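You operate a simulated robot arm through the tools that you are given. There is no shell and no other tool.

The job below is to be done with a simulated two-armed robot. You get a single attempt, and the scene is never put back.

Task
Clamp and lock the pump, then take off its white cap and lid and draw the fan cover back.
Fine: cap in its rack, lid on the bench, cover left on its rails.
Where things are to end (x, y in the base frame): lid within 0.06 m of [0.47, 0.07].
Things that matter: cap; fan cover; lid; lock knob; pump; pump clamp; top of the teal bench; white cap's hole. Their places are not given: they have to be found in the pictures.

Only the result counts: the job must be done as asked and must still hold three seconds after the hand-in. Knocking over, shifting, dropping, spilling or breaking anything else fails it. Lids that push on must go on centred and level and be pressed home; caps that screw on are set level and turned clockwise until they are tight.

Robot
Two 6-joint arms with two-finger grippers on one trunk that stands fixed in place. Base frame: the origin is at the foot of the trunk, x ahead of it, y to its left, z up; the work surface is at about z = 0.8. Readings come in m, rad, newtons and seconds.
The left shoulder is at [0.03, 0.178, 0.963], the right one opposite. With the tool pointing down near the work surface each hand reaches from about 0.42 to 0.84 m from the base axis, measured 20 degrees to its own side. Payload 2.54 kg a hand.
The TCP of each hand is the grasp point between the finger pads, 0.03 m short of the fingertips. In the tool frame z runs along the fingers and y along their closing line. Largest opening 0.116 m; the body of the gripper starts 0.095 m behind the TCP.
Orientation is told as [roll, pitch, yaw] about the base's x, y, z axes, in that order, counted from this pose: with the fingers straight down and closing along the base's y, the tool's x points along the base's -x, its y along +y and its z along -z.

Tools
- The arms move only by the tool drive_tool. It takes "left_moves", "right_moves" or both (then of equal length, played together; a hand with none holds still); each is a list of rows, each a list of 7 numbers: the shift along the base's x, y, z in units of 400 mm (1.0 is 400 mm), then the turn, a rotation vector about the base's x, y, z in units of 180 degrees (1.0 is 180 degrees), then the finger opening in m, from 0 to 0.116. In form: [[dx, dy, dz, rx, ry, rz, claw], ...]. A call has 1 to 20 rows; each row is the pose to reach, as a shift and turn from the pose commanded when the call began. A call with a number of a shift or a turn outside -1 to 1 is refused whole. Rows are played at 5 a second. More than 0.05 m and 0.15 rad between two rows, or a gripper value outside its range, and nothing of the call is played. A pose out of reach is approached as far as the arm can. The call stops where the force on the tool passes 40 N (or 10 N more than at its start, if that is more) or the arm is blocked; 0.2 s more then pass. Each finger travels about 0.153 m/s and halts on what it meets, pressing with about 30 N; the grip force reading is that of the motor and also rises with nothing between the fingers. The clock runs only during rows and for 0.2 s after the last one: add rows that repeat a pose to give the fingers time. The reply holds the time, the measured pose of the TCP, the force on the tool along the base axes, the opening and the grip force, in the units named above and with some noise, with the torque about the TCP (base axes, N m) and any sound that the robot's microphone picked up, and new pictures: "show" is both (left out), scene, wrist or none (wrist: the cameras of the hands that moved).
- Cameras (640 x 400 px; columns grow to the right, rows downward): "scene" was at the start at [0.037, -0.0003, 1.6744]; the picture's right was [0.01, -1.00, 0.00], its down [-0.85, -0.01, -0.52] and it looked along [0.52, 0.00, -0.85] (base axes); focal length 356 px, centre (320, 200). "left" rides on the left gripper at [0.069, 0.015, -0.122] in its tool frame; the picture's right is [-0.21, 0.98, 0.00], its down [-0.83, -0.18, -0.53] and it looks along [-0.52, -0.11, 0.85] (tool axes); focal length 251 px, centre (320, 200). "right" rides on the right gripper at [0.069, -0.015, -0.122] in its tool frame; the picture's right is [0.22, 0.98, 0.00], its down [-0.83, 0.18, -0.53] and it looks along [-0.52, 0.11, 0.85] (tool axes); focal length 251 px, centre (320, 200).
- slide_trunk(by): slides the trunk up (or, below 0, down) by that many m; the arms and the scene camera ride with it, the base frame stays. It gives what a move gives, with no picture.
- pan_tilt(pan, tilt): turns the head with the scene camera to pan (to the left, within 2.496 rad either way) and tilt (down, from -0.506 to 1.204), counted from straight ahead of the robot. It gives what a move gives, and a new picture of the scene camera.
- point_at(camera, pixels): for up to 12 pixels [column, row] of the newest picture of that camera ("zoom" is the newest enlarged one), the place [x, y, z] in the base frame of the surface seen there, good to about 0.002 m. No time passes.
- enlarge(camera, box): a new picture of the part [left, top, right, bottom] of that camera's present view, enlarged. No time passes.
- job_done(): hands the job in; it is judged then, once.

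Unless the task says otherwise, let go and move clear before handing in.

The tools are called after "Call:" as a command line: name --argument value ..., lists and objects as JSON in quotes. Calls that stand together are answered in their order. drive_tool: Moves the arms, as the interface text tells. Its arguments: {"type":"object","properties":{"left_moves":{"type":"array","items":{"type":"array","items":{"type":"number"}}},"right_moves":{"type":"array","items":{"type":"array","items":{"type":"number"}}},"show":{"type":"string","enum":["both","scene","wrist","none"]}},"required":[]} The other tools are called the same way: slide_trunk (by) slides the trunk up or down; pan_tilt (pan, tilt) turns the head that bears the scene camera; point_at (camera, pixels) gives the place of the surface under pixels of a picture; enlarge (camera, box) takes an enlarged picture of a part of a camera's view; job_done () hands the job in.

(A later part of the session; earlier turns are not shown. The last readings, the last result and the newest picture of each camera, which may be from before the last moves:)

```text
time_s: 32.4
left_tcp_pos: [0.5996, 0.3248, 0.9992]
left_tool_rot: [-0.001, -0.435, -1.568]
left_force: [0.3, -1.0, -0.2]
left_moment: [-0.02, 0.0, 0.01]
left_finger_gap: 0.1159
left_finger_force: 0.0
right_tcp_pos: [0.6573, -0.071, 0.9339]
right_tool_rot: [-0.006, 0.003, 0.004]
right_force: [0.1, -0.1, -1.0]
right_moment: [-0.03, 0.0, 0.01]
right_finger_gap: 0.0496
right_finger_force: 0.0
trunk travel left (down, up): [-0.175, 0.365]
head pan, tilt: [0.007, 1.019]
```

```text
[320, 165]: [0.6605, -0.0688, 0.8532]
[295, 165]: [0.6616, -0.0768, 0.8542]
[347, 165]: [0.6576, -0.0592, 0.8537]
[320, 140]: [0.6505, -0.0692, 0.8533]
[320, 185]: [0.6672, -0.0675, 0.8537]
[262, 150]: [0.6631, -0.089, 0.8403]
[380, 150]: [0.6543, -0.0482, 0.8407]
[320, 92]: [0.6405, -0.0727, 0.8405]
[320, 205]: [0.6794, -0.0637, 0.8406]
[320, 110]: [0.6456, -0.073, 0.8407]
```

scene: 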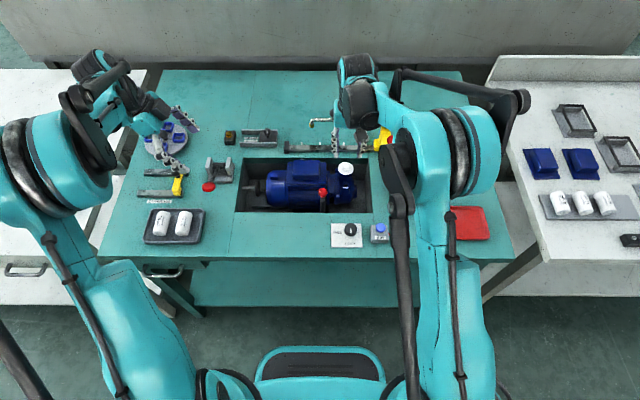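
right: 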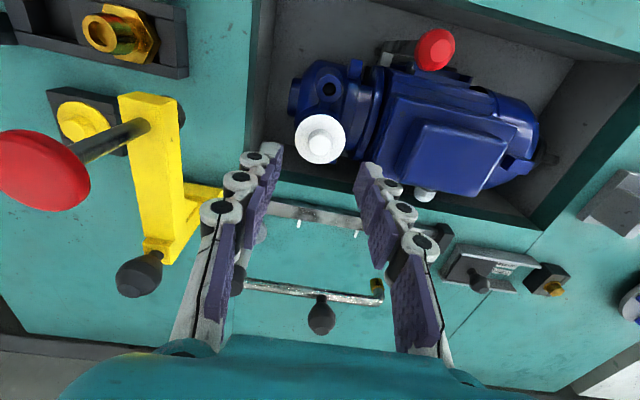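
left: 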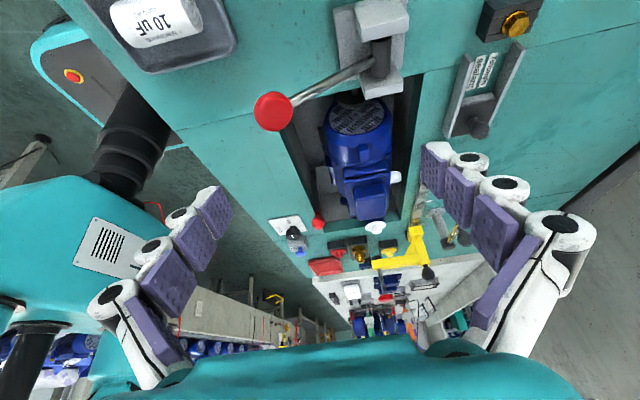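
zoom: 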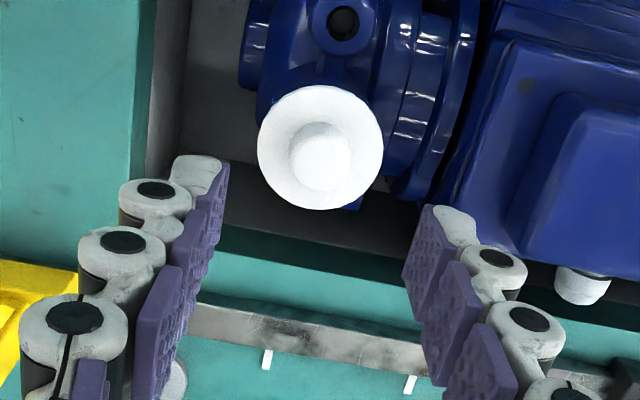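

Cap centre refined to [0.659,-0.0685], flange z 0.8405. Descending so the fingertips sit just above the flange, then closing on the knob.

Call:
drive_tool --right_moves '[[0.004, 0.006, -0.06, 0, 0, 0, 0.05], [0.004, 0.006, -0.12, 0, 0, 0, 0.05], [0.004, 0.006, -0.152, 0, 0, 0, 0.05], [0.004, 0.006, -0.152, 0, 0, 0, 0.025], [0.004, 0.006, -0.152, 0, 0, 0, 0.014], [0.004, 0.006, -0.152, 0, 0, 0, 0.012], [0.004, 0.006, -0.152, 0, 0, 0, 0.012]]' --show "wrist"

Call:
enlarge --camera "right" --box '[240, 100, 400, 240]'

```text
time_s: 34.0
left_tcp_pos: [0.6004, 0.3238, 0.9991]
left_tool_rot: [-0.003, -0.436, -1.568]
left_force: [-0.1, -0.3, 0.6]
left_moment: [-0.01, -0.03, -0.03]
left_finger_gap: 0.116
left_finger_force: 0.0
right_tcp_pos: [0.6586, -0.0694, 0.8732]
right_tool_rot: [-0.006, 0.003, 0.0]
right_force: [-0.6, -15.9, -3.8]
right_moment: [-0.41, 0.0, -0.03]
right_finger_gap: 0.0181
right_finger_force: 30.4
trunk travel left (down, up): [-0.175, 0.365]
head pan, tilt: [0.007, 1.019]
```

right: 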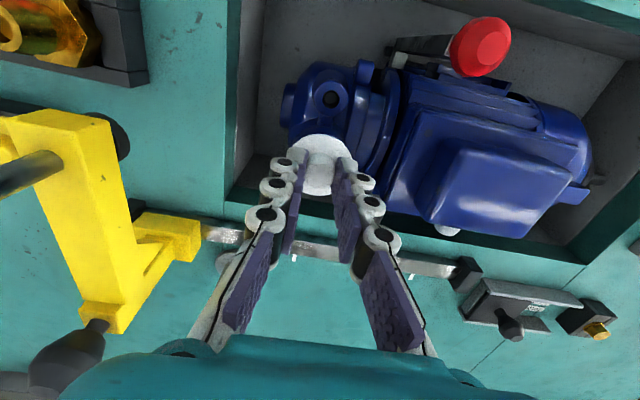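

```text
2.86 times, centred on (320, 170) of right
```

zoom: 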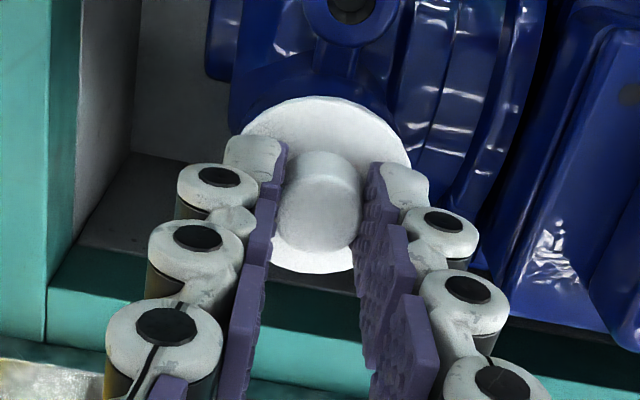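

The cap's knob is gripped (gap 0.018, 30 N). I'll recentre slightly and try lifting straight up in 1 mm steps to see whether it pulls out.

Call:
drive_tool --right_moves '[[0, -0.003, 0, 0, 0, 0, 0.01], [0, -0.003, 0.0025, 0, 0, 0, 0.01], [0, -0.003, 0.005, 0, 0, 0, 0.01]]' --show "none"

```text
time_s: 34.8
left_tcp_pos: [0.5985, 0.3233, 1.0]
left_tool_rot: [-0.002, -0.436, -1.57]
left_force: [-0.1, -0.1, -0.3]
left_moment: [0.04, 0.03, 0.01]
left_finger_gap: 0.1159
left_finger_force: 0.1
right_tcp_pos: [0.6582, -0.0688, 0.8755]
right_tool_rot: [-0.004, 0.004, 0.001]
right_force: [0.7, 0.1, 0.3]
right_moment: [0.01, 0.02, -0.01]
right_finger_gap: 0.0182
right_finger_force: 30.1
trunk travel left (down, up): [-0.175, 0.365]
head pan, tilt: [0.007, 1.019]
```

Force fell to nearly zero in all axes after 2 mm — it seems the cap lifts freely. Lifting 24 mm more and looking.

Call:
drive_tool --right_moves '[[0, 0, 0.015, 0, 0, 0, 0.01], [0, 0, 0.03, 0, 0, 0, 0.01], [0, 0, 0.045, 0, 0, 0, 0.01], [0, 0, 0.06, 0, 0, 0, 0.01]]' --show "wrist"

Call:
enlarge --camera "right" --box '[240, 80, 400, 240]'

Call:
enlarge --camera "left" --box '[330, 180, 430, 260]'

```text
time_s: 35.8
left_tcp_pos: [0.5993, 0.3257, 0.999]
left_tool_rot: [-0.001, -0.437, -1.569]
left_force: [0.4, 0.1, 0.1]
left_moment: [-0.01, 0.0, 0.01]
left_finger_gap: 0.1159
left_finger_force: 0.1
right_tcp_pos: [0.6591, -0.0688, 0.9009]
right_tool_rot: [-0.007, 0.004, 0.001]
right_force: [0.0, 0.2, -0.4]
right_moment: [0.0, -0.02, -0.01]
right_finger_gap: 0.0184
right_finger_force: 30.1
trunk travel left (down, up): [-0.175, 0.365]
head pan, tilt: [0.007, 1.019]
```

right: 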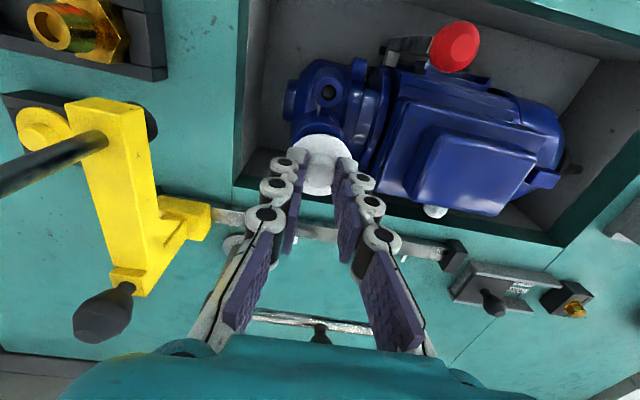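

```text
2.50 times, centred on (320, 160) of right
```

zoom: 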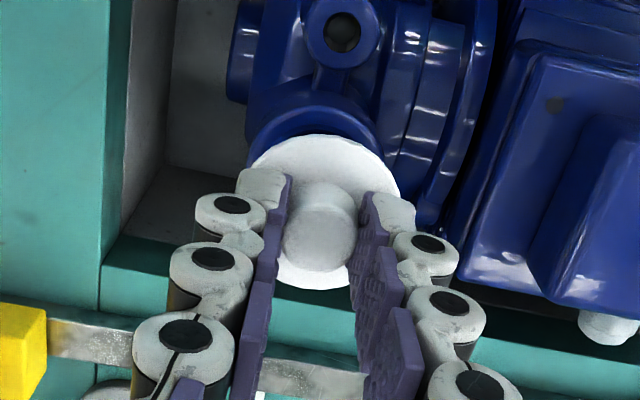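

```text
5.00 times, centred on (380, 220) of left
```

zoom: 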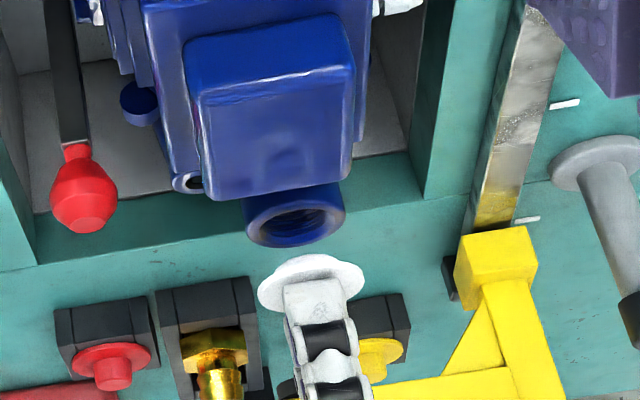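

The cap is off; the port at left-zoom (295,215) is open. I'll carry the cap up and around the yellow arm to above the empty rack hole.

Call:
drive_tool --right_moves '[[0, 0, 0.1, 0, 0, 0, 0.01], [0, 0, 0.2, 0, 0, 0, 0.01], [0, 0, 0.3, 0, 0, 0, 0.01], [0, 0, 0.4, 0, 0, 0, 0.01], [-0.06, -0.09, 0.4, 0, 0, 0, 0.01], [-0.12, -0.18, 0.4, 0, 0, 0, 0.01], [-0.18, -0.27, 0.4, 0, 0, 0, 0.01], [-0.16, -0.37, 0.4, 0, 0, 0, 0.01], [-0.14, -0.46, 0.4, 0, 0, 0, 0.01], [-0.117, -0.557, 0.4, 0, 0, 0, 0.01], [-0.117, -0.557, 0.3, 0, 0, 0, 0.01], [-0.117, -0.557, 0.2, 0, 0, 0, 0.01], [-0.117, -0.557, 0.1, 0, 0, 0, 0.01]]' --show "both"

Call:
enlarge --camera "right" --box '[220, 80, 420, 240]'

Call:
enlarge --camera "scene" --box '[385, 120, 465, 220]'

```text
time_s: 38.6
left_tcp_pos: [0.5989, 0.3242, 0.9982]
left_tool_rot: [0.0, -0.435, -1.569]
left_force: [0.7, -0.8, -1.5]
left_moment: [0.0, 0.06, -0.06]
left_finger_gap: 0.1161
left_finger_force: 0.0
right_tcp_pos: [0.6113, -0.2912, 0.9401]
right_tool_rot: [-0.006, 0.003, 0.001]
right_force: [0.6, 0.1, -0.5]
right_moment: [0.0, 0.0, -0.02]
right_finger_gap: 0.0183
right_finger_force: 30.6
trunk travel left (down, up): [-0.175, 0.365]
head pan, tilt: [0.007, 1.019]
```

scene: 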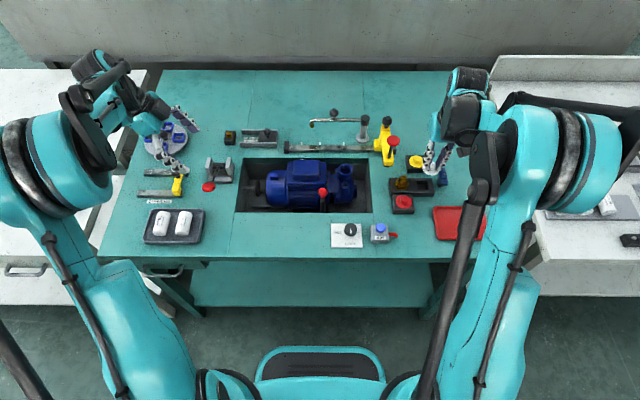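
right: 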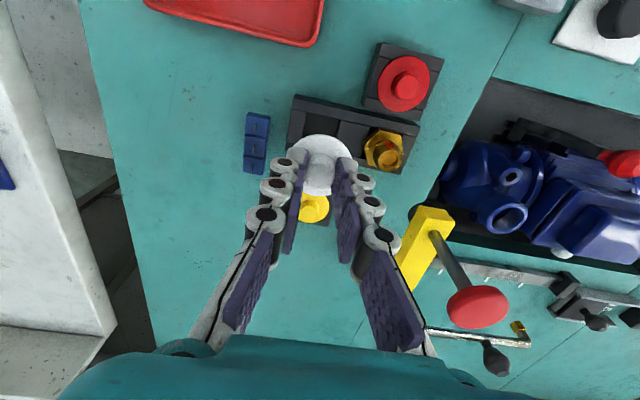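

```text
2.50 times, centred on (320, 160) of right
```

zoom: 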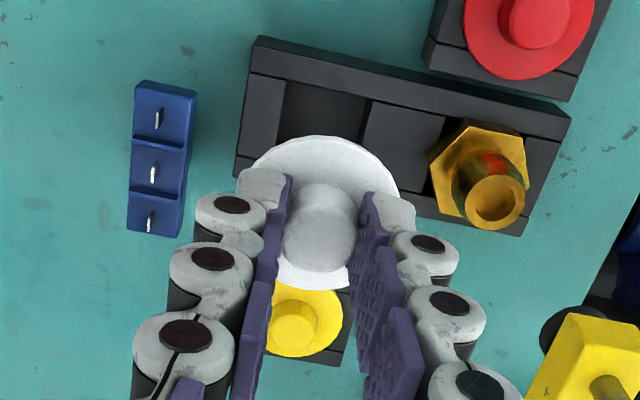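

```text
4.00 times, centred on (425, 170) of scene
```

zoom: 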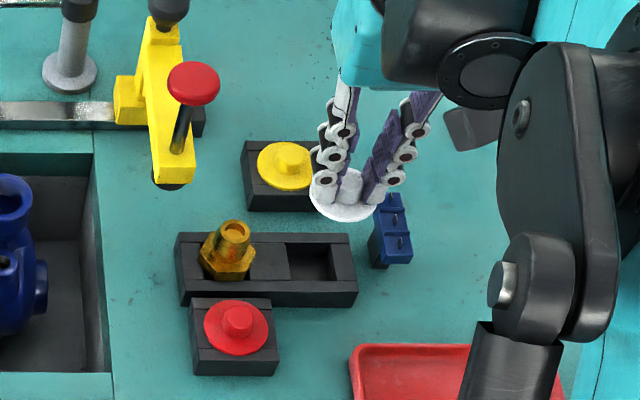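

The hole is fully visible in the scene. I'll measure its edges more exactly before lowering the cap.

Call:
enlarge --camera "scene" --box '[405, 173, 445, 203]'

Call:
point_at --camera "zoom" --pixels '[[150, 100], [150, 130], [155, 160], [155, 190], [250, 60], [250, 70], [250, 222], [250, 235], [410, 100], [420, 160], [390, 120], [200, 225]]'

```text
13.33 times, centred on (425, 188) of scene
```

zoom: 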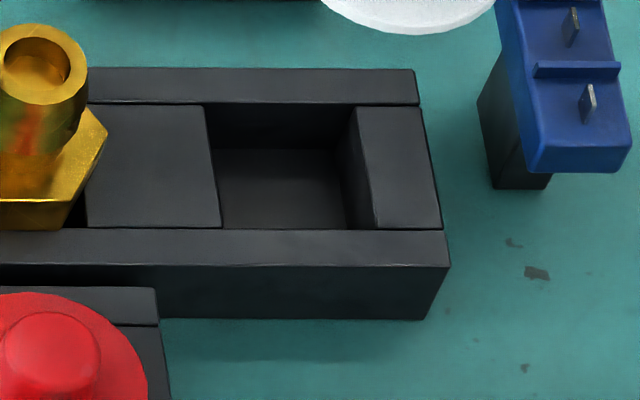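

```text
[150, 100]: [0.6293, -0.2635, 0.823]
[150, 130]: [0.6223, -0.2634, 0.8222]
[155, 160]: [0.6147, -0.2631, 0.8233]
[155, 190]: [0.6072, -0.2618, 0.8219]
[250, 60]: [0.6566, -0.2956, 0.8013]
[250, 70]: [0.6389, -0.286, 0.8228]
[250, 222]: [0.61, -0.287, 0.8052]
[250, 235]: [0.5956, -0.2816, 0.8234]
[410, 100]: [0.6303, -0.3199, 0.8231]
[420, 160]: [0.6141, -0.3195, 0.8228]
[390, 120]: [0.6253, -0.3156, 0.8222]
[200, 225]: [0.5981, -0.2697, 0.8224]
```

Hole: x 0.597–0.629, y −0.308…−0.275, centre [0.613,-0.2914], floor z 0.8055. Now measuring where the held cap's flange is.

Call:
point_at --camera "right" --pixels '[[320, 137], [320, 141], [300, 146], [342, 146], [296, 152], [349, 150], [315, 193], [325, 194], [320, 170], [310, 138], [333, 138]]'

Call:
enlarge --camera "right" --box '[270, 120, 370, 210]'

```text
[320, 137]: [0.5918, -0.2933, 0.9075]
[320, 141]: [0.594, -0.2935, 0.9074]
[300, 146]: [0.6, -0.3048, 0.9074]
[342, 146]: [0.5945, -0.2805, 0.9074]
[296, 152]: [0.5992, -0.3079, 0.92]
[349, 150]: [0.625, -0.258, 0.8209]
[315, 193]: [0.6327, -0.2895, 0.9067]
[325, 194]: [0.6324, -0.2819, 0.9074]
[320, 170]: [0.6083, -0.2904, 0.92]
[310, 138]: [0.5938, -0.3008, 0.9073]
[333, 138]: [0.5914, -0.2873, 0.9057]
```

```text
4.44 times, centred on (320, 165) of right
```

zoom: 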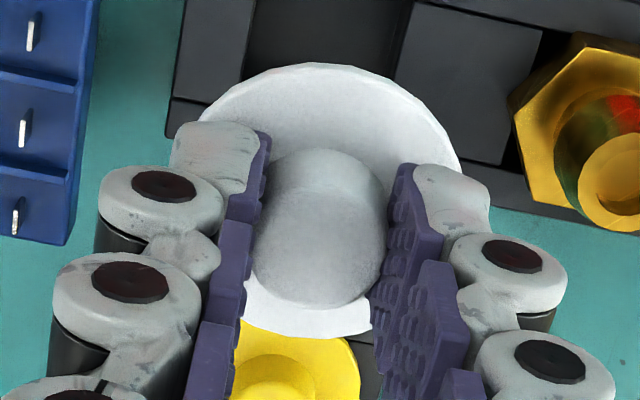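

Cap centre [0.612,-0.291], flange top z 0.907 with TCP at 0.940. I'll shift +1 mm in x and lower: quickly to just above the rack, then slowly until it seats.

Call:
drive_tool --right_moves '[[0.002, 0, -0.05, 0, 0, 0, 0.01], [0.002, 0, -0.1, 0, 0, 0, 0.01], [0.002, 0, -0.13, 0, 0, 0, 0.01], [0.002, 0, -0.145, 0, 0, 0, 0.01], [0.002, 0, -0.155, 0, 0, 0, 0.01], [0.002, 0, -0.165, 0, 0, 0, 0.01]]' --show "both"

Call:
enlarge --camera "scene" --box '[395, 160, 455, 210]'

```text
time_s: 40.0
left_tcp_pos: [0.5984, 0.3259, 0.9984]
left_tool_rot: [0.0, -0.436, -1.569]
left_force: [0.4, 0.1, 0.6]
left_moment: [-0.03, 0.0, 0.02]
left_finger_gap: 0.116
left_finger_force: 0.0
right_tcp_pos: [0.6138, -0.2925, 0.8761]
right_tool_rot: [-0.007, 0.003, 0.002]
right_force: [0.0, 0.3, 0.2]
right_moment: [-0.01, 0.04, -0.03]
right_finger_gap: 0.0179
right_finger_force: 30.2
trunk travel left (down, up): [-0.175, 0.365]
head pan, tilt: [0.007, 1.019]
```

scene: 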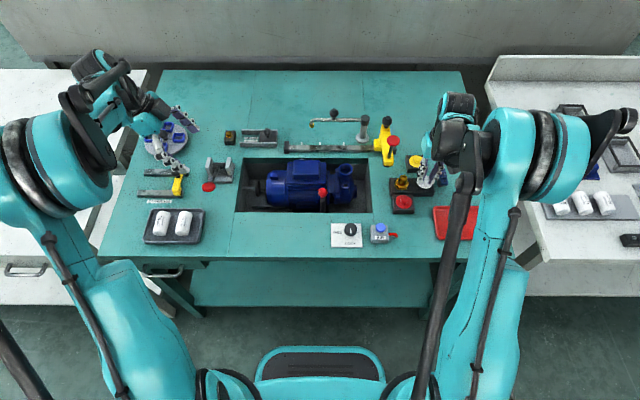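
right: 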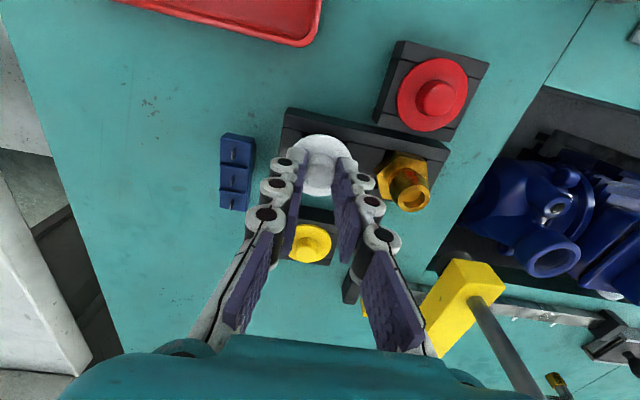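

```text
8.00 times, centred on (425, 185) of scene
```

zoom: 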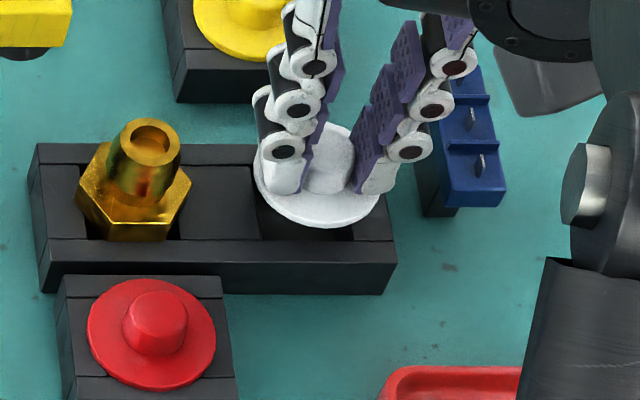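

The cap hovers over the hole with no contact yet. Lowering 2 mm per row.

Call:
drive_tool --right_moves '[[0, 0, -0.005, 0, 0, 0, 0.01], [0, 0, -0.01, 0, 0, 0, 0.01], [0, 0, -0.015, 0, 0, 0, 0.01], [0, 0, -0.02, 0, 0, 0, 0.01], [0, 0, -0.025, 0, 0, 0, 0.01]]' --show "none"

Call:
enlarge --camera "scene" --box '[395, 160, 455, 210]'

```text
time_s: 41.2
left_tcp_pos: [0.5992, 0.3257, 0.9989]
left_tool_rot: [0.0, -0.436, -1.57]
left_force: [-0.7, 0.1, -0.6]
left_moment: [0.01, 0.01, 0.01]
left_finger_gap: 0.1162
left_finger_force: 0.0
right_tcp_pos: [0.6123, -0.292, 0.8662]
right_tool_rot: [-0.005, 0.003, 0.004]
right_force: [0.1, 0.0, 0.2]
right_moment: [0.01, 0.0, 0.02]
right_finger_gap: 0.0184
right_finger_force: 30.2
trunk travel left (down, up): [-0.175, 0.365]
head pan, tilt: [0.007, 1.019]
```

```text
8.00 times, centred on (425, 185) of scene
```

zoom: 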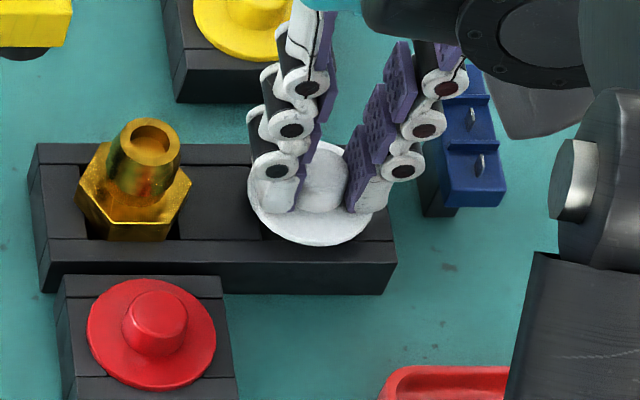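

Still no contact; the flange is nearly at the rack top. Continuing down in 1 mm steps.

Call:
drive_tool --right_moves '[[0, 0, -0.004, 0, 0, 0, 0.01], [0, 0, -0.008, 0, 0, 0, 0.01], [0, 0, -0.011, 0, 0, 0, 0.01], [0, 0, -0.014, 0, 0, 0, 0.01]]' --show "none"

```text
time_s: 42.2
left_tcp_pos: [0.5989, 0.325, 0.9991]
left_tool_rot: [0.0, -0.437, -1.569]
left_force: [-0.4, -0.4, -0.7]
left_moment: [0.01, -0.04, 0.0]
left_finger_gap: 0.116
left_finger_force: 0.0
right_tcp_pos: [0.6126, -0.2919, 0.8591]
right_tool_rot: [-0.004, 0.004, 0.0]
right_force: [0.1, 0.3, -0.5]
right_moment: [0.01, -0.01, 0.0]
right_finger_gap: 0.0183
right_finger_force: 29.2
trunk travel left (down, up): [-0.175, 0.365]
head pan, tilt: [0.007, 1.019]
```

Call:
drive_tool --right_moves '[[0, 0, -0.0025, 0, 0, 0, 0.01], [0, 0, -0.005, 0, 0, 0, 0.01], [0, 0, -0.0075, 0, 0, 0, 0.01]]' --show "none"

Call:
enlarge --camera "scene" --box '[395, 160, 455, 210]'

```text
time_s: 43.0
left_tcp_pos: [0.5991, 0.3259, 1.0002]
left_tool_rot: [-0.001, -0.437, -1.568]
left_force: [-0.4, 0.5, -0.6]
left_moment: [-0.02, -0.02, 0.0]
left_finger_gap: 0.1161
left_finger_force: 0.0
right_tcp_pos: [0.6113, -0.2914, 0.8578]
right_tool_rot: [-0.005, 0.002, 0.001]
right_force: [4.0, -0.3, 17.4]
right_moment: [0.07, -0.15, -0.02]
right_finger_gap: 0.0183
right_finger_force: 29.7
trunk travel left (down, up): [-0.175, 0.365]
head pan, tilt: [0.007, 1.019]
```

```text
8.00 times, centred on (425, 185) of scene
```

zoom: 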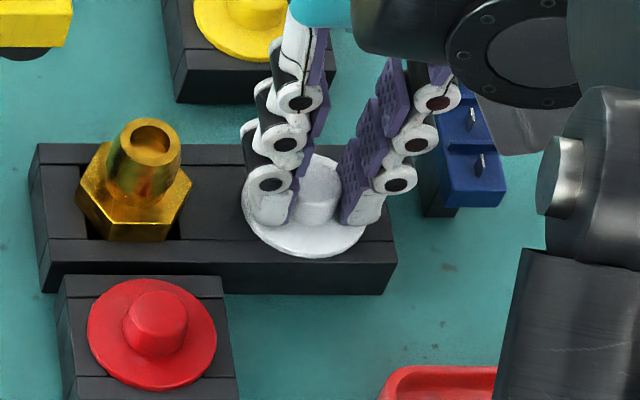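

Contact at z≈0.857 (fz +17 N): the flange is down on the rack. Relieving, opening and rising.

Call:
drive_tool --right_moves '[[0, 0, 0.002, 0, 0, 0, 0.01], [0, 0, 0.002, 0, 0, 0, 0.03], [0, 0, 0.002, 0, 0, 0, 0.05], [0, 0, 0.002, 0, 0, 0, 0.05], [0, 0, 0.06, 0, 0, 0, 0.05], [0, 0, 0.15, 0, 0, 0, 0.05], [0, 0, 0.25, 0, 0, 0, 0.05]]' --show "both"

Call:
enlarge --camera "scene" --box '[395, 160, 455, 210]'

Call:
enlarge --camera "right" --box '[240, 60, 400, 200]'

```text
time_s: 44.6
left_tcp_pos: [0.598, 0.3264, 0.9993]
left_tool_rot: [0.002, -0.436, -1.571]
left_force: [0.3, 0.2, -0.7]
left_moment: [0.01, -0.01, 0.02]
left_finger_gap: 0.1159
left_finger_force: 0.0
right_tcp_pos: [0.6115, -0.2898, 0.9561]
right_tool_rot: [-0.006, 0.002, 0.001]
right_force: [-0.2, 0.0, -0.3]
right_moment: [0.0, -0.02, 0.0]
right_finger_gap: 0.0496
right_finger_force: 0.2
trunk travel left (down, up): [-0.175, 0.365]
head pan, tilt: [0.007, 1.019]
```

scene: 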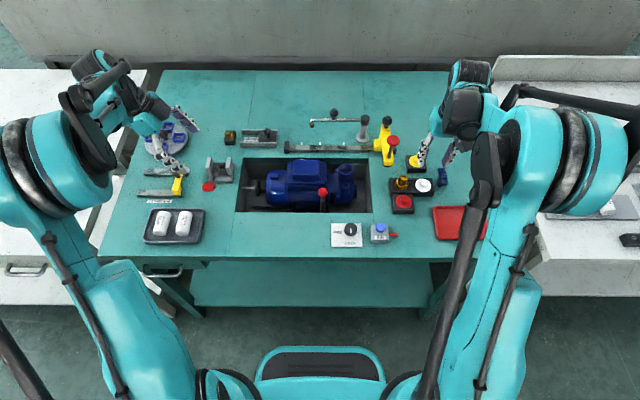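
right: 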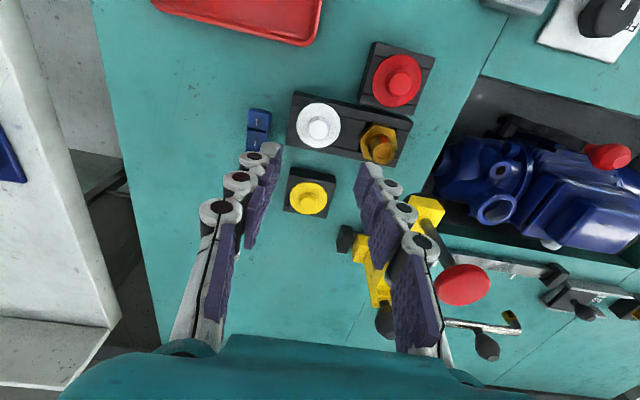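

```text
8.00 times, centred on (425, 185) of scene
```

zoom: 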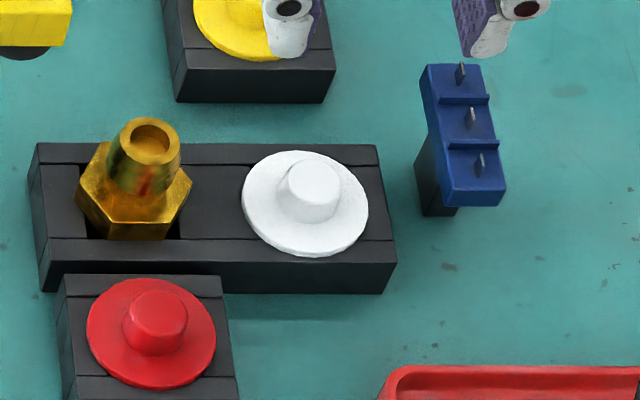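

```text
2.86 times, centred on (320, 130) of right
```

zoom: 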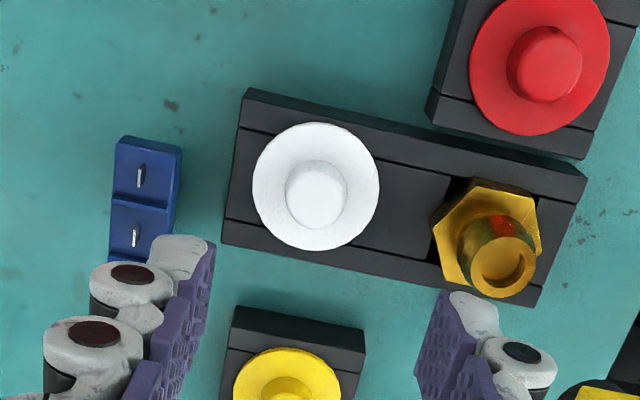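

The white cap sits level in the empty hole. Now I'll park the right hand out of the way and bring the left hand, untwisted, above the terminal-box lid.

Call:
drive_tool --left_moves '[[0, -0.02, 0.02, 0.009, 0.009, 0.041, 0.116], [0, -0.05, 0.04, 0.018, 0.018, 0.082, 0.116], [0, -0.1, 0.05, 0.027, 0.027, 0.123, 0.116], [0, -0.15, 0.05, 0.036, 0.036, 0.164, 0.116], [0, -0.2, 0.05, 0.045, 0.045, 0.205, 0.116], [0, -0.26, 0.05, 0.054, 0.054, 0.246, 0.116], [0, -0.32, 0.05, 0.064, 0.064, 0.287, 0.116], [0.02, -0.4, 0.05, 0.073, 0.073, 0.328, 0.116], [0.04, -0.48, 0.05, 0.082, 0.082, 0.369, 0.116], [0.05, -0.56, 0.05, 0.091, 0.091, 0.41, 0.116], [0.06, -0.64, 0.05, 0.1, 0.1, 0.451, 0.116], [0.07, -0.7, 0.05, 0.109, 0.109, 0.491, 0.116]]' --right_moves '[[0, 0, 0.1, 0, 0, 0, 0.05], [0, 0, 0.2, 0, 0, 0, 0.05], [0, 0, 0.3, 0, 0, 0, 0.05], [-0.05, -0.05, 0.36, 0, 0, 0, 0.05], [-0.12, -0.1, 0.38, 0, 0, 0, 0.05], [-0.19, -0.14, 0.4, 0, 0, 0, 0.05], [-0.26, -0.18, 0.42, 0, 0, 0, 0.05], [-0.33, -0.22, 0.44, 0, 0, 0, 0.05], [-0.4, -0.26, 0.46, 0, 0, 0, 0.05], [-0.45, -0.3, 0.46, 0, 0, 0, 0.05], [-0.5, -0.34, 0.46, 0, 0, 0, 0.05], [-0.52, -0.36, 0.46, 0, 0, 0, 0.05]]' --show "both"

```text
time_s: 47.2
left_tcp_pos: [0.6247, 0.0432, 1.0197]
left_tool_rot: [0.001, 0.0, 0.003]
left_force: [0.8, -0.4, -0.1]
left_moment: [0.01, 0.03, 0.01]
left_finger_gap: 0.116
left_finger_force: 0.0
right_tcp_pos: [0.4028, -0.436, 1.1414]
right_tool_rot: [-0.003, 0.004, 0.0]
right_force: [0.1, 0.0, 0.7]
right_moment: [0.0, 0.0, -0.03]
right_finger_gap: 0.0499
right_finger_force: 0.1
trunk travel left (down, up): [-0.175, 0.365]
head pan, tilt: [0.007, 1.019]
```

scene: 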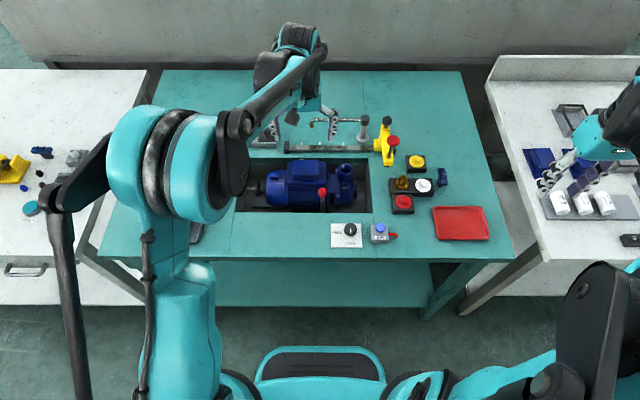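
right: 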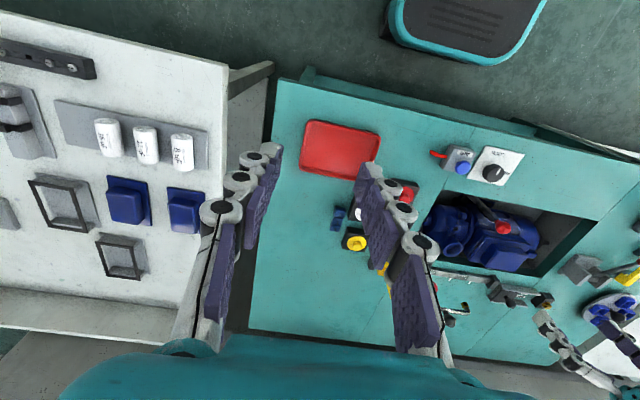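
left: 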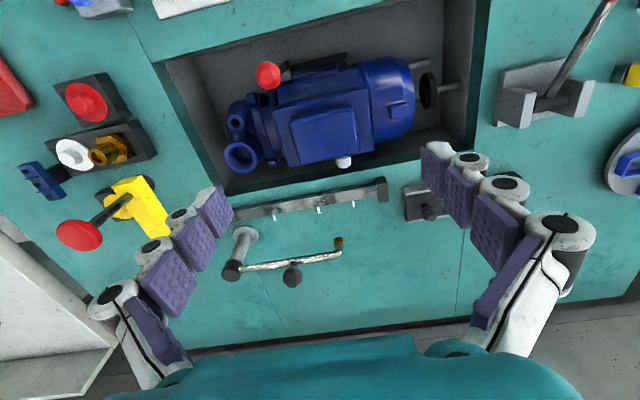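

The lid and fan cover are clearly visible in the left view. Zooming on the lid to measure its dome and slab.

Call:
enlarge --camera "left" --box '[230, 50, 440, 190]'

Call:
point_at --camera "zoom" --pixels '[[190, 215], [380, 165], [215, 330], [395, 290], [290, 250], [130, 200], [160, 340], [405, 160], [410, 240], [250, 200], [330, 300], [290, 170]]'

Call:
enlarge --camera "scene" --box '[275, 150, 345, 215]'

Call:
point_at --camera "zoom" --pixels '[[170, 90], [400, 90], [170, 200], [400, 200], [285, 150], [120, 220], [445, 220], [440, 120], [290, 245], [290, 270], [290, 300], [60, 100]]'

```text
2.86 times, centred on (335, 120) of left
```

zoom: 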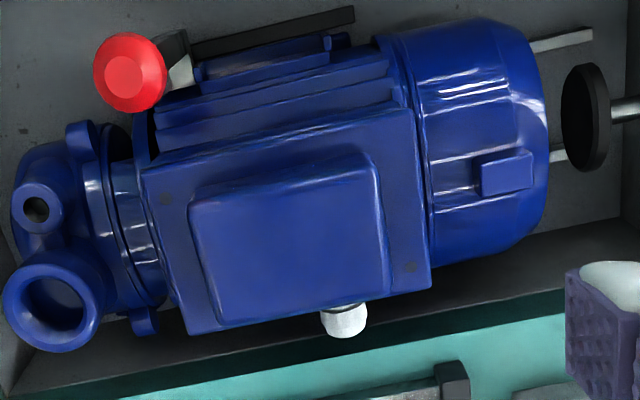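

```text
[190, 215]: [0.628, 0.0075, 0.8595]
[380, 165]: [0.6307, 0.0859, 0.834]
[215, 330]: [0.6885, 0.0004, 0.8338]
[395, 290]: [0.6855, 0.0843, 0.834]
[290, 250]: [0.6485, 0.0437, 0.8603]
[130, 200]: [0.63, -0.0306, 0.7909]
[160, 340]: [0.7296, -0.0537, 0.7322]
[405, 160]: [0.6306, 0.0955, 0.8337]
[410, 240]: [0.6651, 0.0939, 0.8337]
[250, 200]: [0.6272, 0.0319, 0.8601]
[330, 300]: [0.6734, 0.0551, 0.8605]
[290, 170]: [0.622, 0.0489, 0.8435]
```

```text
6.15 times, centred on (310, 182) of scene
```

zoom: 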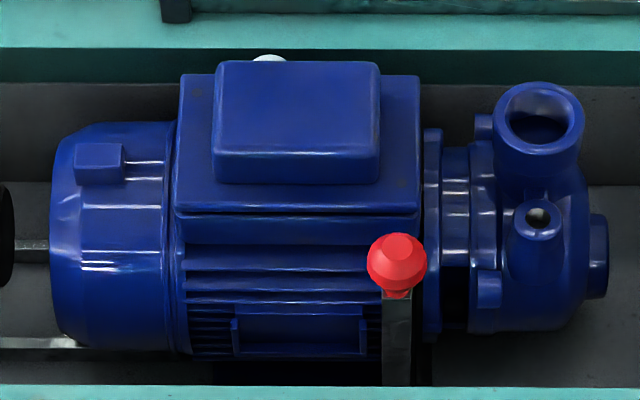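

```text
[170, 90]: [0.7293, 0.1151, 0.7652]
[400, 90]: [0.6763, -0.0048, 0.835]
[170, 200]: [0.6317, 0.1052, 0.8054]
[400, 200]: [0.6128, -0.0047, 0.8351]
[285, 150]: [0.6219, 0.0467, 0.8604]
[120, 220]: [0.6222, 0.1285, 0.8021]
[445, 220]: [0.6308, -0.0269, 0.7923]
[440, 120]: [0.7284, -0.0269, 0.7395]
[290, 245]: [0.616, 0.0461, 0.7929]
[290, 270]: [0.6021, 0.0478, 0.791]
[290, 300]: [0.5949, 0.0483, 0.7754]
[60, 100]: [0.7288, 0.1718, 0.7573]
```

Lid dome spans x 0.618–0.677, y 0.006–0.083, top z 0.8605, on a slab at z 0.834. I'll descend in stages over its centre [0.6475,0.0445] with fingers open 0.10.

Call:
drive_tool --left_moves '[[0.03, 0.001, -0.05, 0, 0, 0, 0.1], [0.056, 0.002, -0.13, 0, 0, 0, 0.1], [0.056, 0.002, -0.21, 0, 0, 0, 0.1], [0.056, 0.002, -0.28, 0, 0, 0, 0.1]]' --show "wrist"

Call:
enlarge --camera "left" --box '[200, 50, 440, 230]'

```text
time_s: 48.2
left_tcp_pos: [0.6498, 0.0459, 0.9076]
left_tool_rot: [0.0, 0.001, 0.0]
left_force: [0.7, 0.6, 0.6]
left_moment: [0.01, 0.06, 0.0]
left_finger_gap: 0.0999
left_finger_force: 0.1
right_tcp_pos: [0.4027, -0.4359, 1.1404]
right_tool_rot: [-0.005, 0.003, 0.002]
right_force: [0.2, -0.6, 0.1]
right_moment: [-0.02, 0.05, -0.01]
right_finger_gap: 0.0502
right_finger_force: 0.1
trunk travel left (down, up): [-0.175, 0.365]
head pan, tilt: [0.007, 1.019]
```

left: 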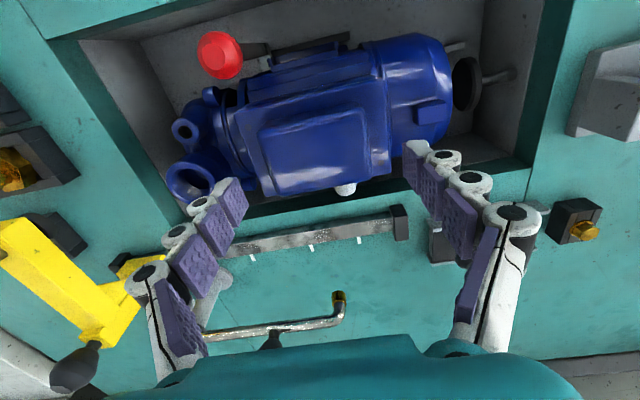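

```text
2.22 times, centred on (320, 140) of left
```

zoom: 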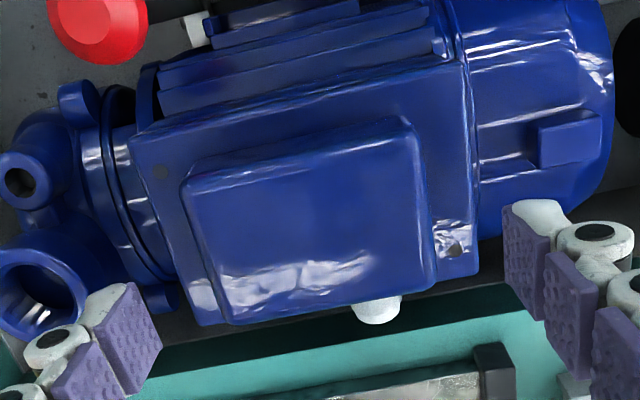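

The fingers straddle the dome. Descending the last 40 mm to z≈0.867 and closing on the dome's sides.

Call:
drive_tool --left_moves '[[-0.003, -0.002, -0.05, 0, 0, 0, 0.1], [-0.003, -0.002, -0.09, 0, 0, 0, 0.1], [-0.003, -0.002, -0.1, 0, 0, 0, 0.1], [-0.003, -0.002, -0.1, 0, 0, 0, 0.085], [-0.003, -0.002, -0.1, 0, 0, 0, 0.072], [-0.003, -0.002, -0.1, 0, 0, 0, 0.07], [-0.003, -0.002, -0.1, 0, 0, 0, 0.07]]' --show "wrist"

Call:
enlarge --camera "left" --box '[200, 50, 440, 230]'

```text
time_s: 49.8
left_tcp_pos: [0.6472, 0.0452, 0.8682]
left_tool_rot: [-0.001, 0.0, 0.0]
left_force: [1.6, -5.8, 4.7]
left_moment: [-0.34, -0.07, -0.01]
left_finger_gap: 0.0771
left_finger_force: 30.2
right_tcp_pos: [0.4032, -0.4368, 1.1399]
right_tool_rot: [-0.004, 0.0, 0.001]
right_force: [-0.9, -0.3, 0.0]
right_moment: [-0.03, -0.01, -0.01]
right_finger_gap: 0.0501
right_finger_force: 0.1
trunk travel left (down, up): [-0.175, 0.365]
head pan, tilt: [0.007, 1.019]
```

left: 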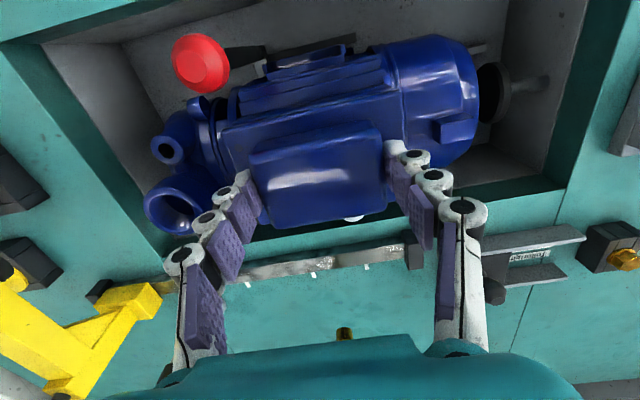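

```text
2.22 times, centred on (320, 140) of left
```

zoom: 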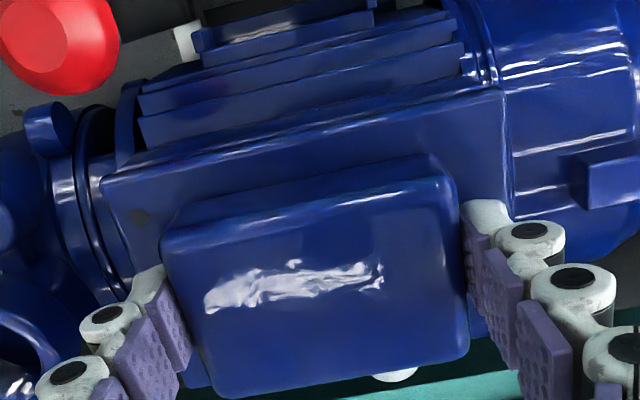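

The dome is gripped (gap 0.0771, 30 N). Lifting in small steps, reading forces.

Call:
drive_tool --left_moves '[[0, 0, 0.003, 0, 0, 0, 0.065], [0, 0, 0.006, 0, 0, 0, 0.065], [0, 0, 0.009, 0, 0, 0, 0.065], [0, 0, 0.012, 0, 0, 0, 0.065]]' --show "wrist"

Call:
enlarge --camera "left" --box '[200, 50, 440, 230]'

Call:
enlarge --camera "scene" --box '[275, 150, 345, 215]'

```text
time_s: 50.8
left_tcp_pos: [0.6484, 0.0448, 0.872]
left_tool_rot: [0.0, 0.001, 0.003]
left_force: [-0.5, 0.1, -1.2]
left_moment: [-0.03, 0.03, 0.0]
left_finger_gap: 0.0771
left_finger_force: 30.3
right_tcp_pos: [0.4026, -0.4355, 1.14]
right_tool_rot: [-0.006, 0.004, 0.001]
right_force: [0.0, -0.6, 0.6]
right_moment: [0.04, 0.03, 0.0]
right_finger_gap: 0.0499
right_finger_force: 0.0
trunk travel left (down, up): [-0.175, 0.365]
head pan, tilt: [0.007, 1.019]
```

left: 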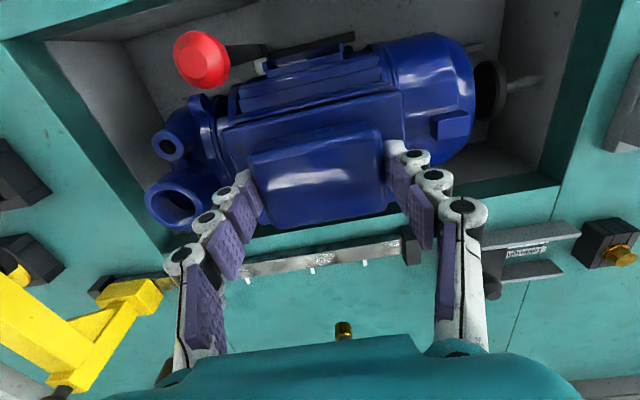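

```text
2.22 times, centred on (320, 140) of left
```

zoom: 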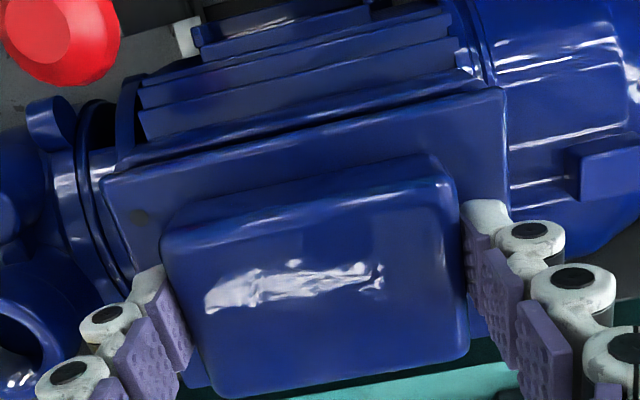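

```text
6.15 times, centred on (310, 182) of scene
```

zoom: 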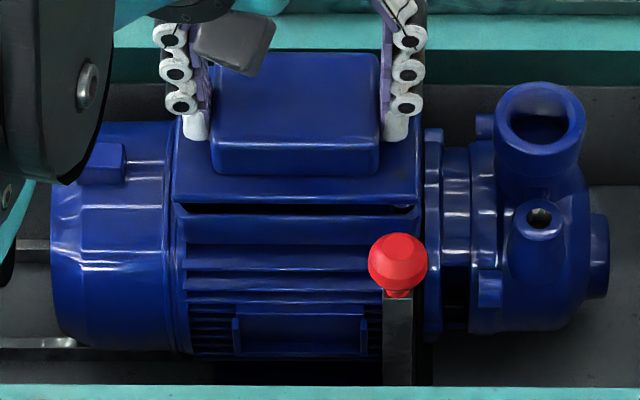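

The slab separates cleanly (dark gap under it) with no load. Lifting further and measuring the bench's front edge for placing.

Call:
drive_tool --left_moves '[[0, 0, 0.03, 0, 0, 0, 0.065], [0, 0, 0.07, 0, 0, 0, 0.065], [0, 0, 0.12, 0, 0, 0, 0.065], [0, 0, 0.17, 0, 0, 0, 0.065], [0, 0, 0.22, 0, 0, 0, 0.065]]' --show "both"

Call:
enlarge --camera "scene" --box '[230, 130, 380, 270]'

Call:
point_at --camera "scene" --pixels '[[300, 250], [300, 255], [300, 258], [300, 262], [300, 215], [300, 220], [260, 250], [320, 250]]'

```text
time_s: 52.0
left_tcp_pos: [0.6504, 0.0469, 0.961]
left_tool_rot: [-0.001, 0.0, -0.001]
left_force: [-0.2, 0.4, -1.3]
left_moment: [0.04, -0.05, 0.0]
left_finger_gap: 0.0768
left_finger_force: 29.9
right_tcp_pos: [0.4024, -0.4356, 1.1411]
right_tool_rot: [-0.006, 0.001, 0.003]
right_force: [-0.3, -0.4, 0.4]
right_moment: [0.03, 0.01, 0.0]
right_finger_gap: 0.05
right_finger_force: 0.0
trunk travel left (down, up): [-0.175, 0.365]
head pan, tilt: [0.007, 1.019]
```

scene: 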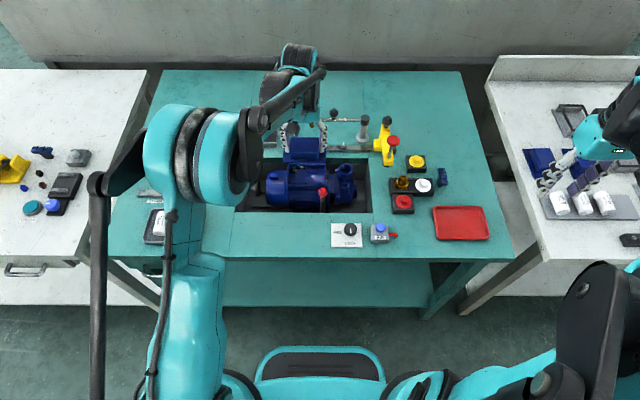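
left: 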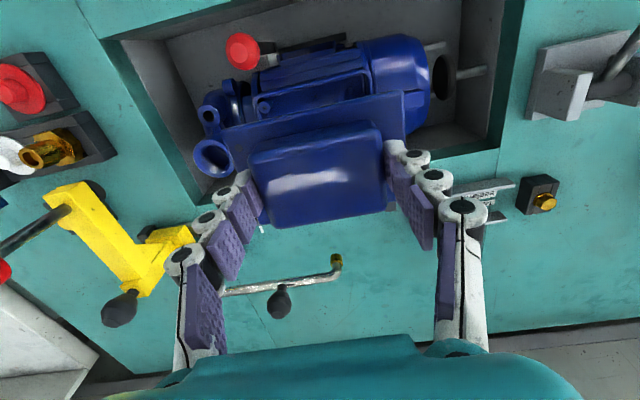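

```text
2.86 times, centred on (305, 200) of scene
```

zoom: 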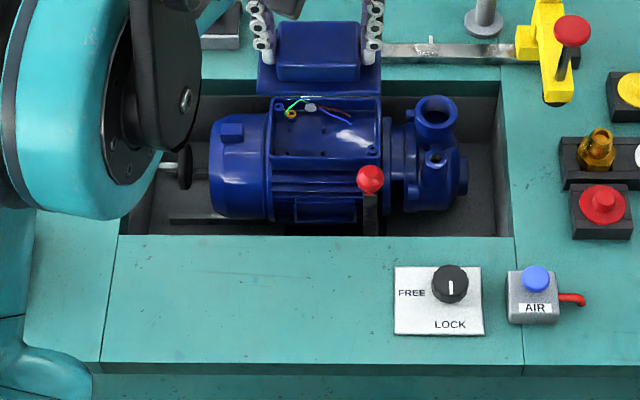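

```text
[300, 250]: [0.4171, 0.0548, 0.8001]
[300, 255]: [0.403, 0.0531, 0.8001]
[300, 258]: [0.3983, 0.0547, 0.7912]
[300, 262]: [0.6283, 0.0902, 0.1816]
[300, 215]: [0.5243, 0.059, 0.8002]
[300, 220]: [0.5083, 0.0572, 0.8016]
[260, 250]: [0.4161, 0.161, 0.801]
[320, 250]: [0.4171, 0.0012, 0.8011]
```

The lid is off, showing the wiring inside. The bench is free from x 0.40 to 0.53 (z 0.801), so I'll carry the lid to [0.47,0.07] and lower it.

Call:
drive_tool --left_moves '[[-0.08, 0.01, 0.03, 0, 0, 0, 0.065], [-0.17, 0.025, 0.03, 0, 0, 0, 0.065], [-0.26, 0.04, 0.03, 0, 0, 0, 0.065], [-0.35, 0.055, 0.03, 0, 0, 0, 0.065], [-0.446, 0.063, 0.0, 0, 0, 0, 0.065], [-0.446, 0.063, -0.08, 0, 0, 0, 0.065], [-0.446, 0.063, -0.16, 0, 0, 0, 0.065], [-0.446, 0.063, -0.22, 0, 0, 0, 0.065], [-0.446, 0.063, -0.25, 0, 0, 0, 0.065]]' --show "both"

Call:
enlarge --camera "scene" --box '[230, 130, 380, 270]'

```text
time_s: 54.0
left_tcp_pos: [0.47, 0.0679, 0.8606]
left_tool_rot: [0.0, 0.0, 0.0]
left_force: [0.2, 0.1, -0.1]
left_moment: [0.04, -0.01, -0.01]
left_finger_gap: 0.0771
left_finger_force: 30.1
right_tcp_pos: [0.4032, -0.4365, 1.1417]
right_tool_rot: [-0.006, 0.004, 0.003]
right_force: [-0.8, 0.6, -0.4]
right_moment: [-0.02, 0.01, 0.01]
right_finger_gap: 0.0502
right_finger_force: 0.1
trunk travel left (down, up): [-0.175, 0.365]
head pan, tilt: [0.007, 1.019]
```

scene: 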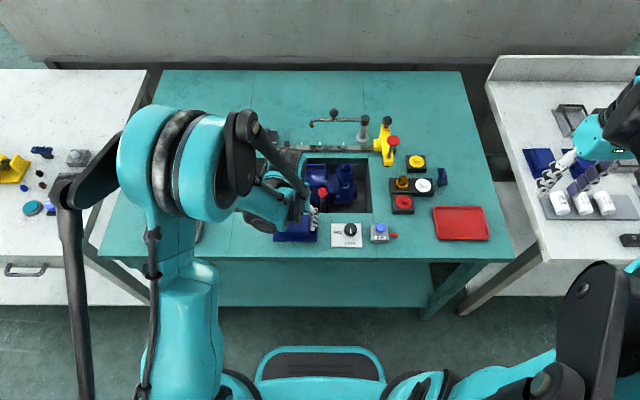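
left: 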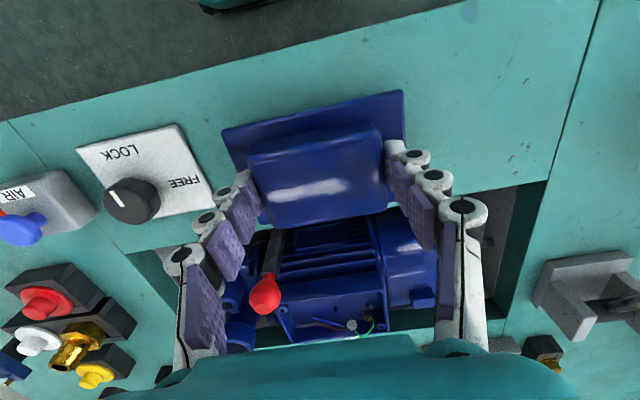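

```text
2.86 times, centred on (305, 200) of scene
```

zoom: 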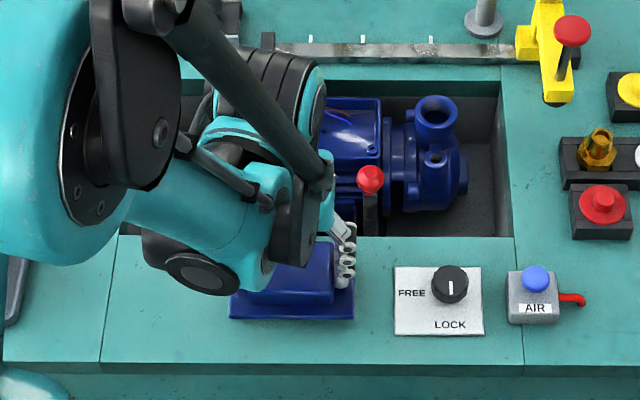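

The lid hangs over the target with the plate clear to its right. Lowering slowly until it touches the bench.

Call:
drive_tool --left_moves '[[0, 0.003, -0.01, 0, 0, 0, 0.065], [0, 0.003, -0.02, 0, 0, 0, 0.065], [0, 0.003, -0.03, 0, 0, 0, 0.065], [0, 0.003, -0.037, 0, 0, 0, 0.065], [0, 0.003, -0.042, 0, 0, 0, 0.065]]' --show "none"

```text
time_s: 55.2
left_tcp_pos: [0.4682, 0.07, 0.8421]
left_tool_rot: [0.001, -0.001, 0.0]
left_force: [-0.4, -0.5, -0.5]
left_moment: [0.02, 0.01, -0.01]
left_finger_gap: 0.0768
left_finger_force: 30.0
right_tcp_pos: [0.4039, -0.4356, 1.1398]
right_tool_rot: [-0.005, 0.002, 0.001]
right_force: [-0.1, -0.4, 0.3]
right_moment: [-0.03, 0.01, -0.01]
right_finger_gap: 0.0499
right_finger_force: 0.1
trunk travel left (down, up): [-0.175, 0.365]
head pan, tilt: [0.007, 1.019]
```

Call:
drive_tool --left_moves '[[0, 0, -0.0025, 0, 0, 0, 0.065], [0, 0, -0.005, 0, 0, 0, 0.065], [0, 0, -0.0075, 0, 0, 0, 0.065]]' --show "wrist"

```text
time_s: 56.0
left_tcp_pos: [0.4705, 0.0703, 0.8422]
left_tool_rot: [0.0, -0.001, -0.001]
left_force: [0.5, 0.4, 3.3]
left_moment: [-0.16, 0.0, -0.01]
left_finger_gap: 0.0768
left_finger_force: 30.2
right_tcp_pos: [0.4038, -0.4355, 1.1406]
right_tool_rot: [-0.006, 0.0, 0.001]
right_force: [-1.0, 0.4, -0.3]
right_moment: [0.04, -0.01, 0.03]
right_finger_gap: 0.0502
right_finger_force: 0.0
trunk travel left (down, up): [-0.175, 0.365]
head pan, tilt: [0.007, 1.019]
```

left: 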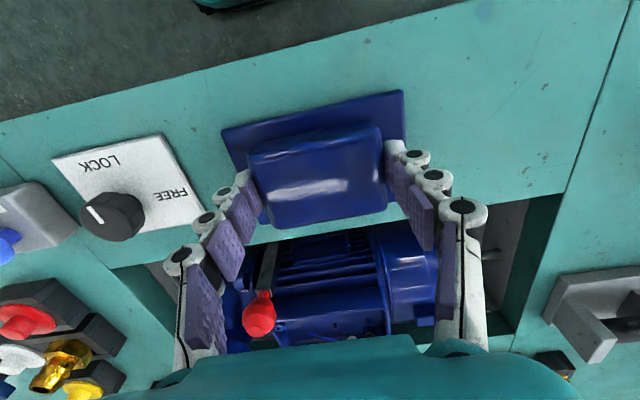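

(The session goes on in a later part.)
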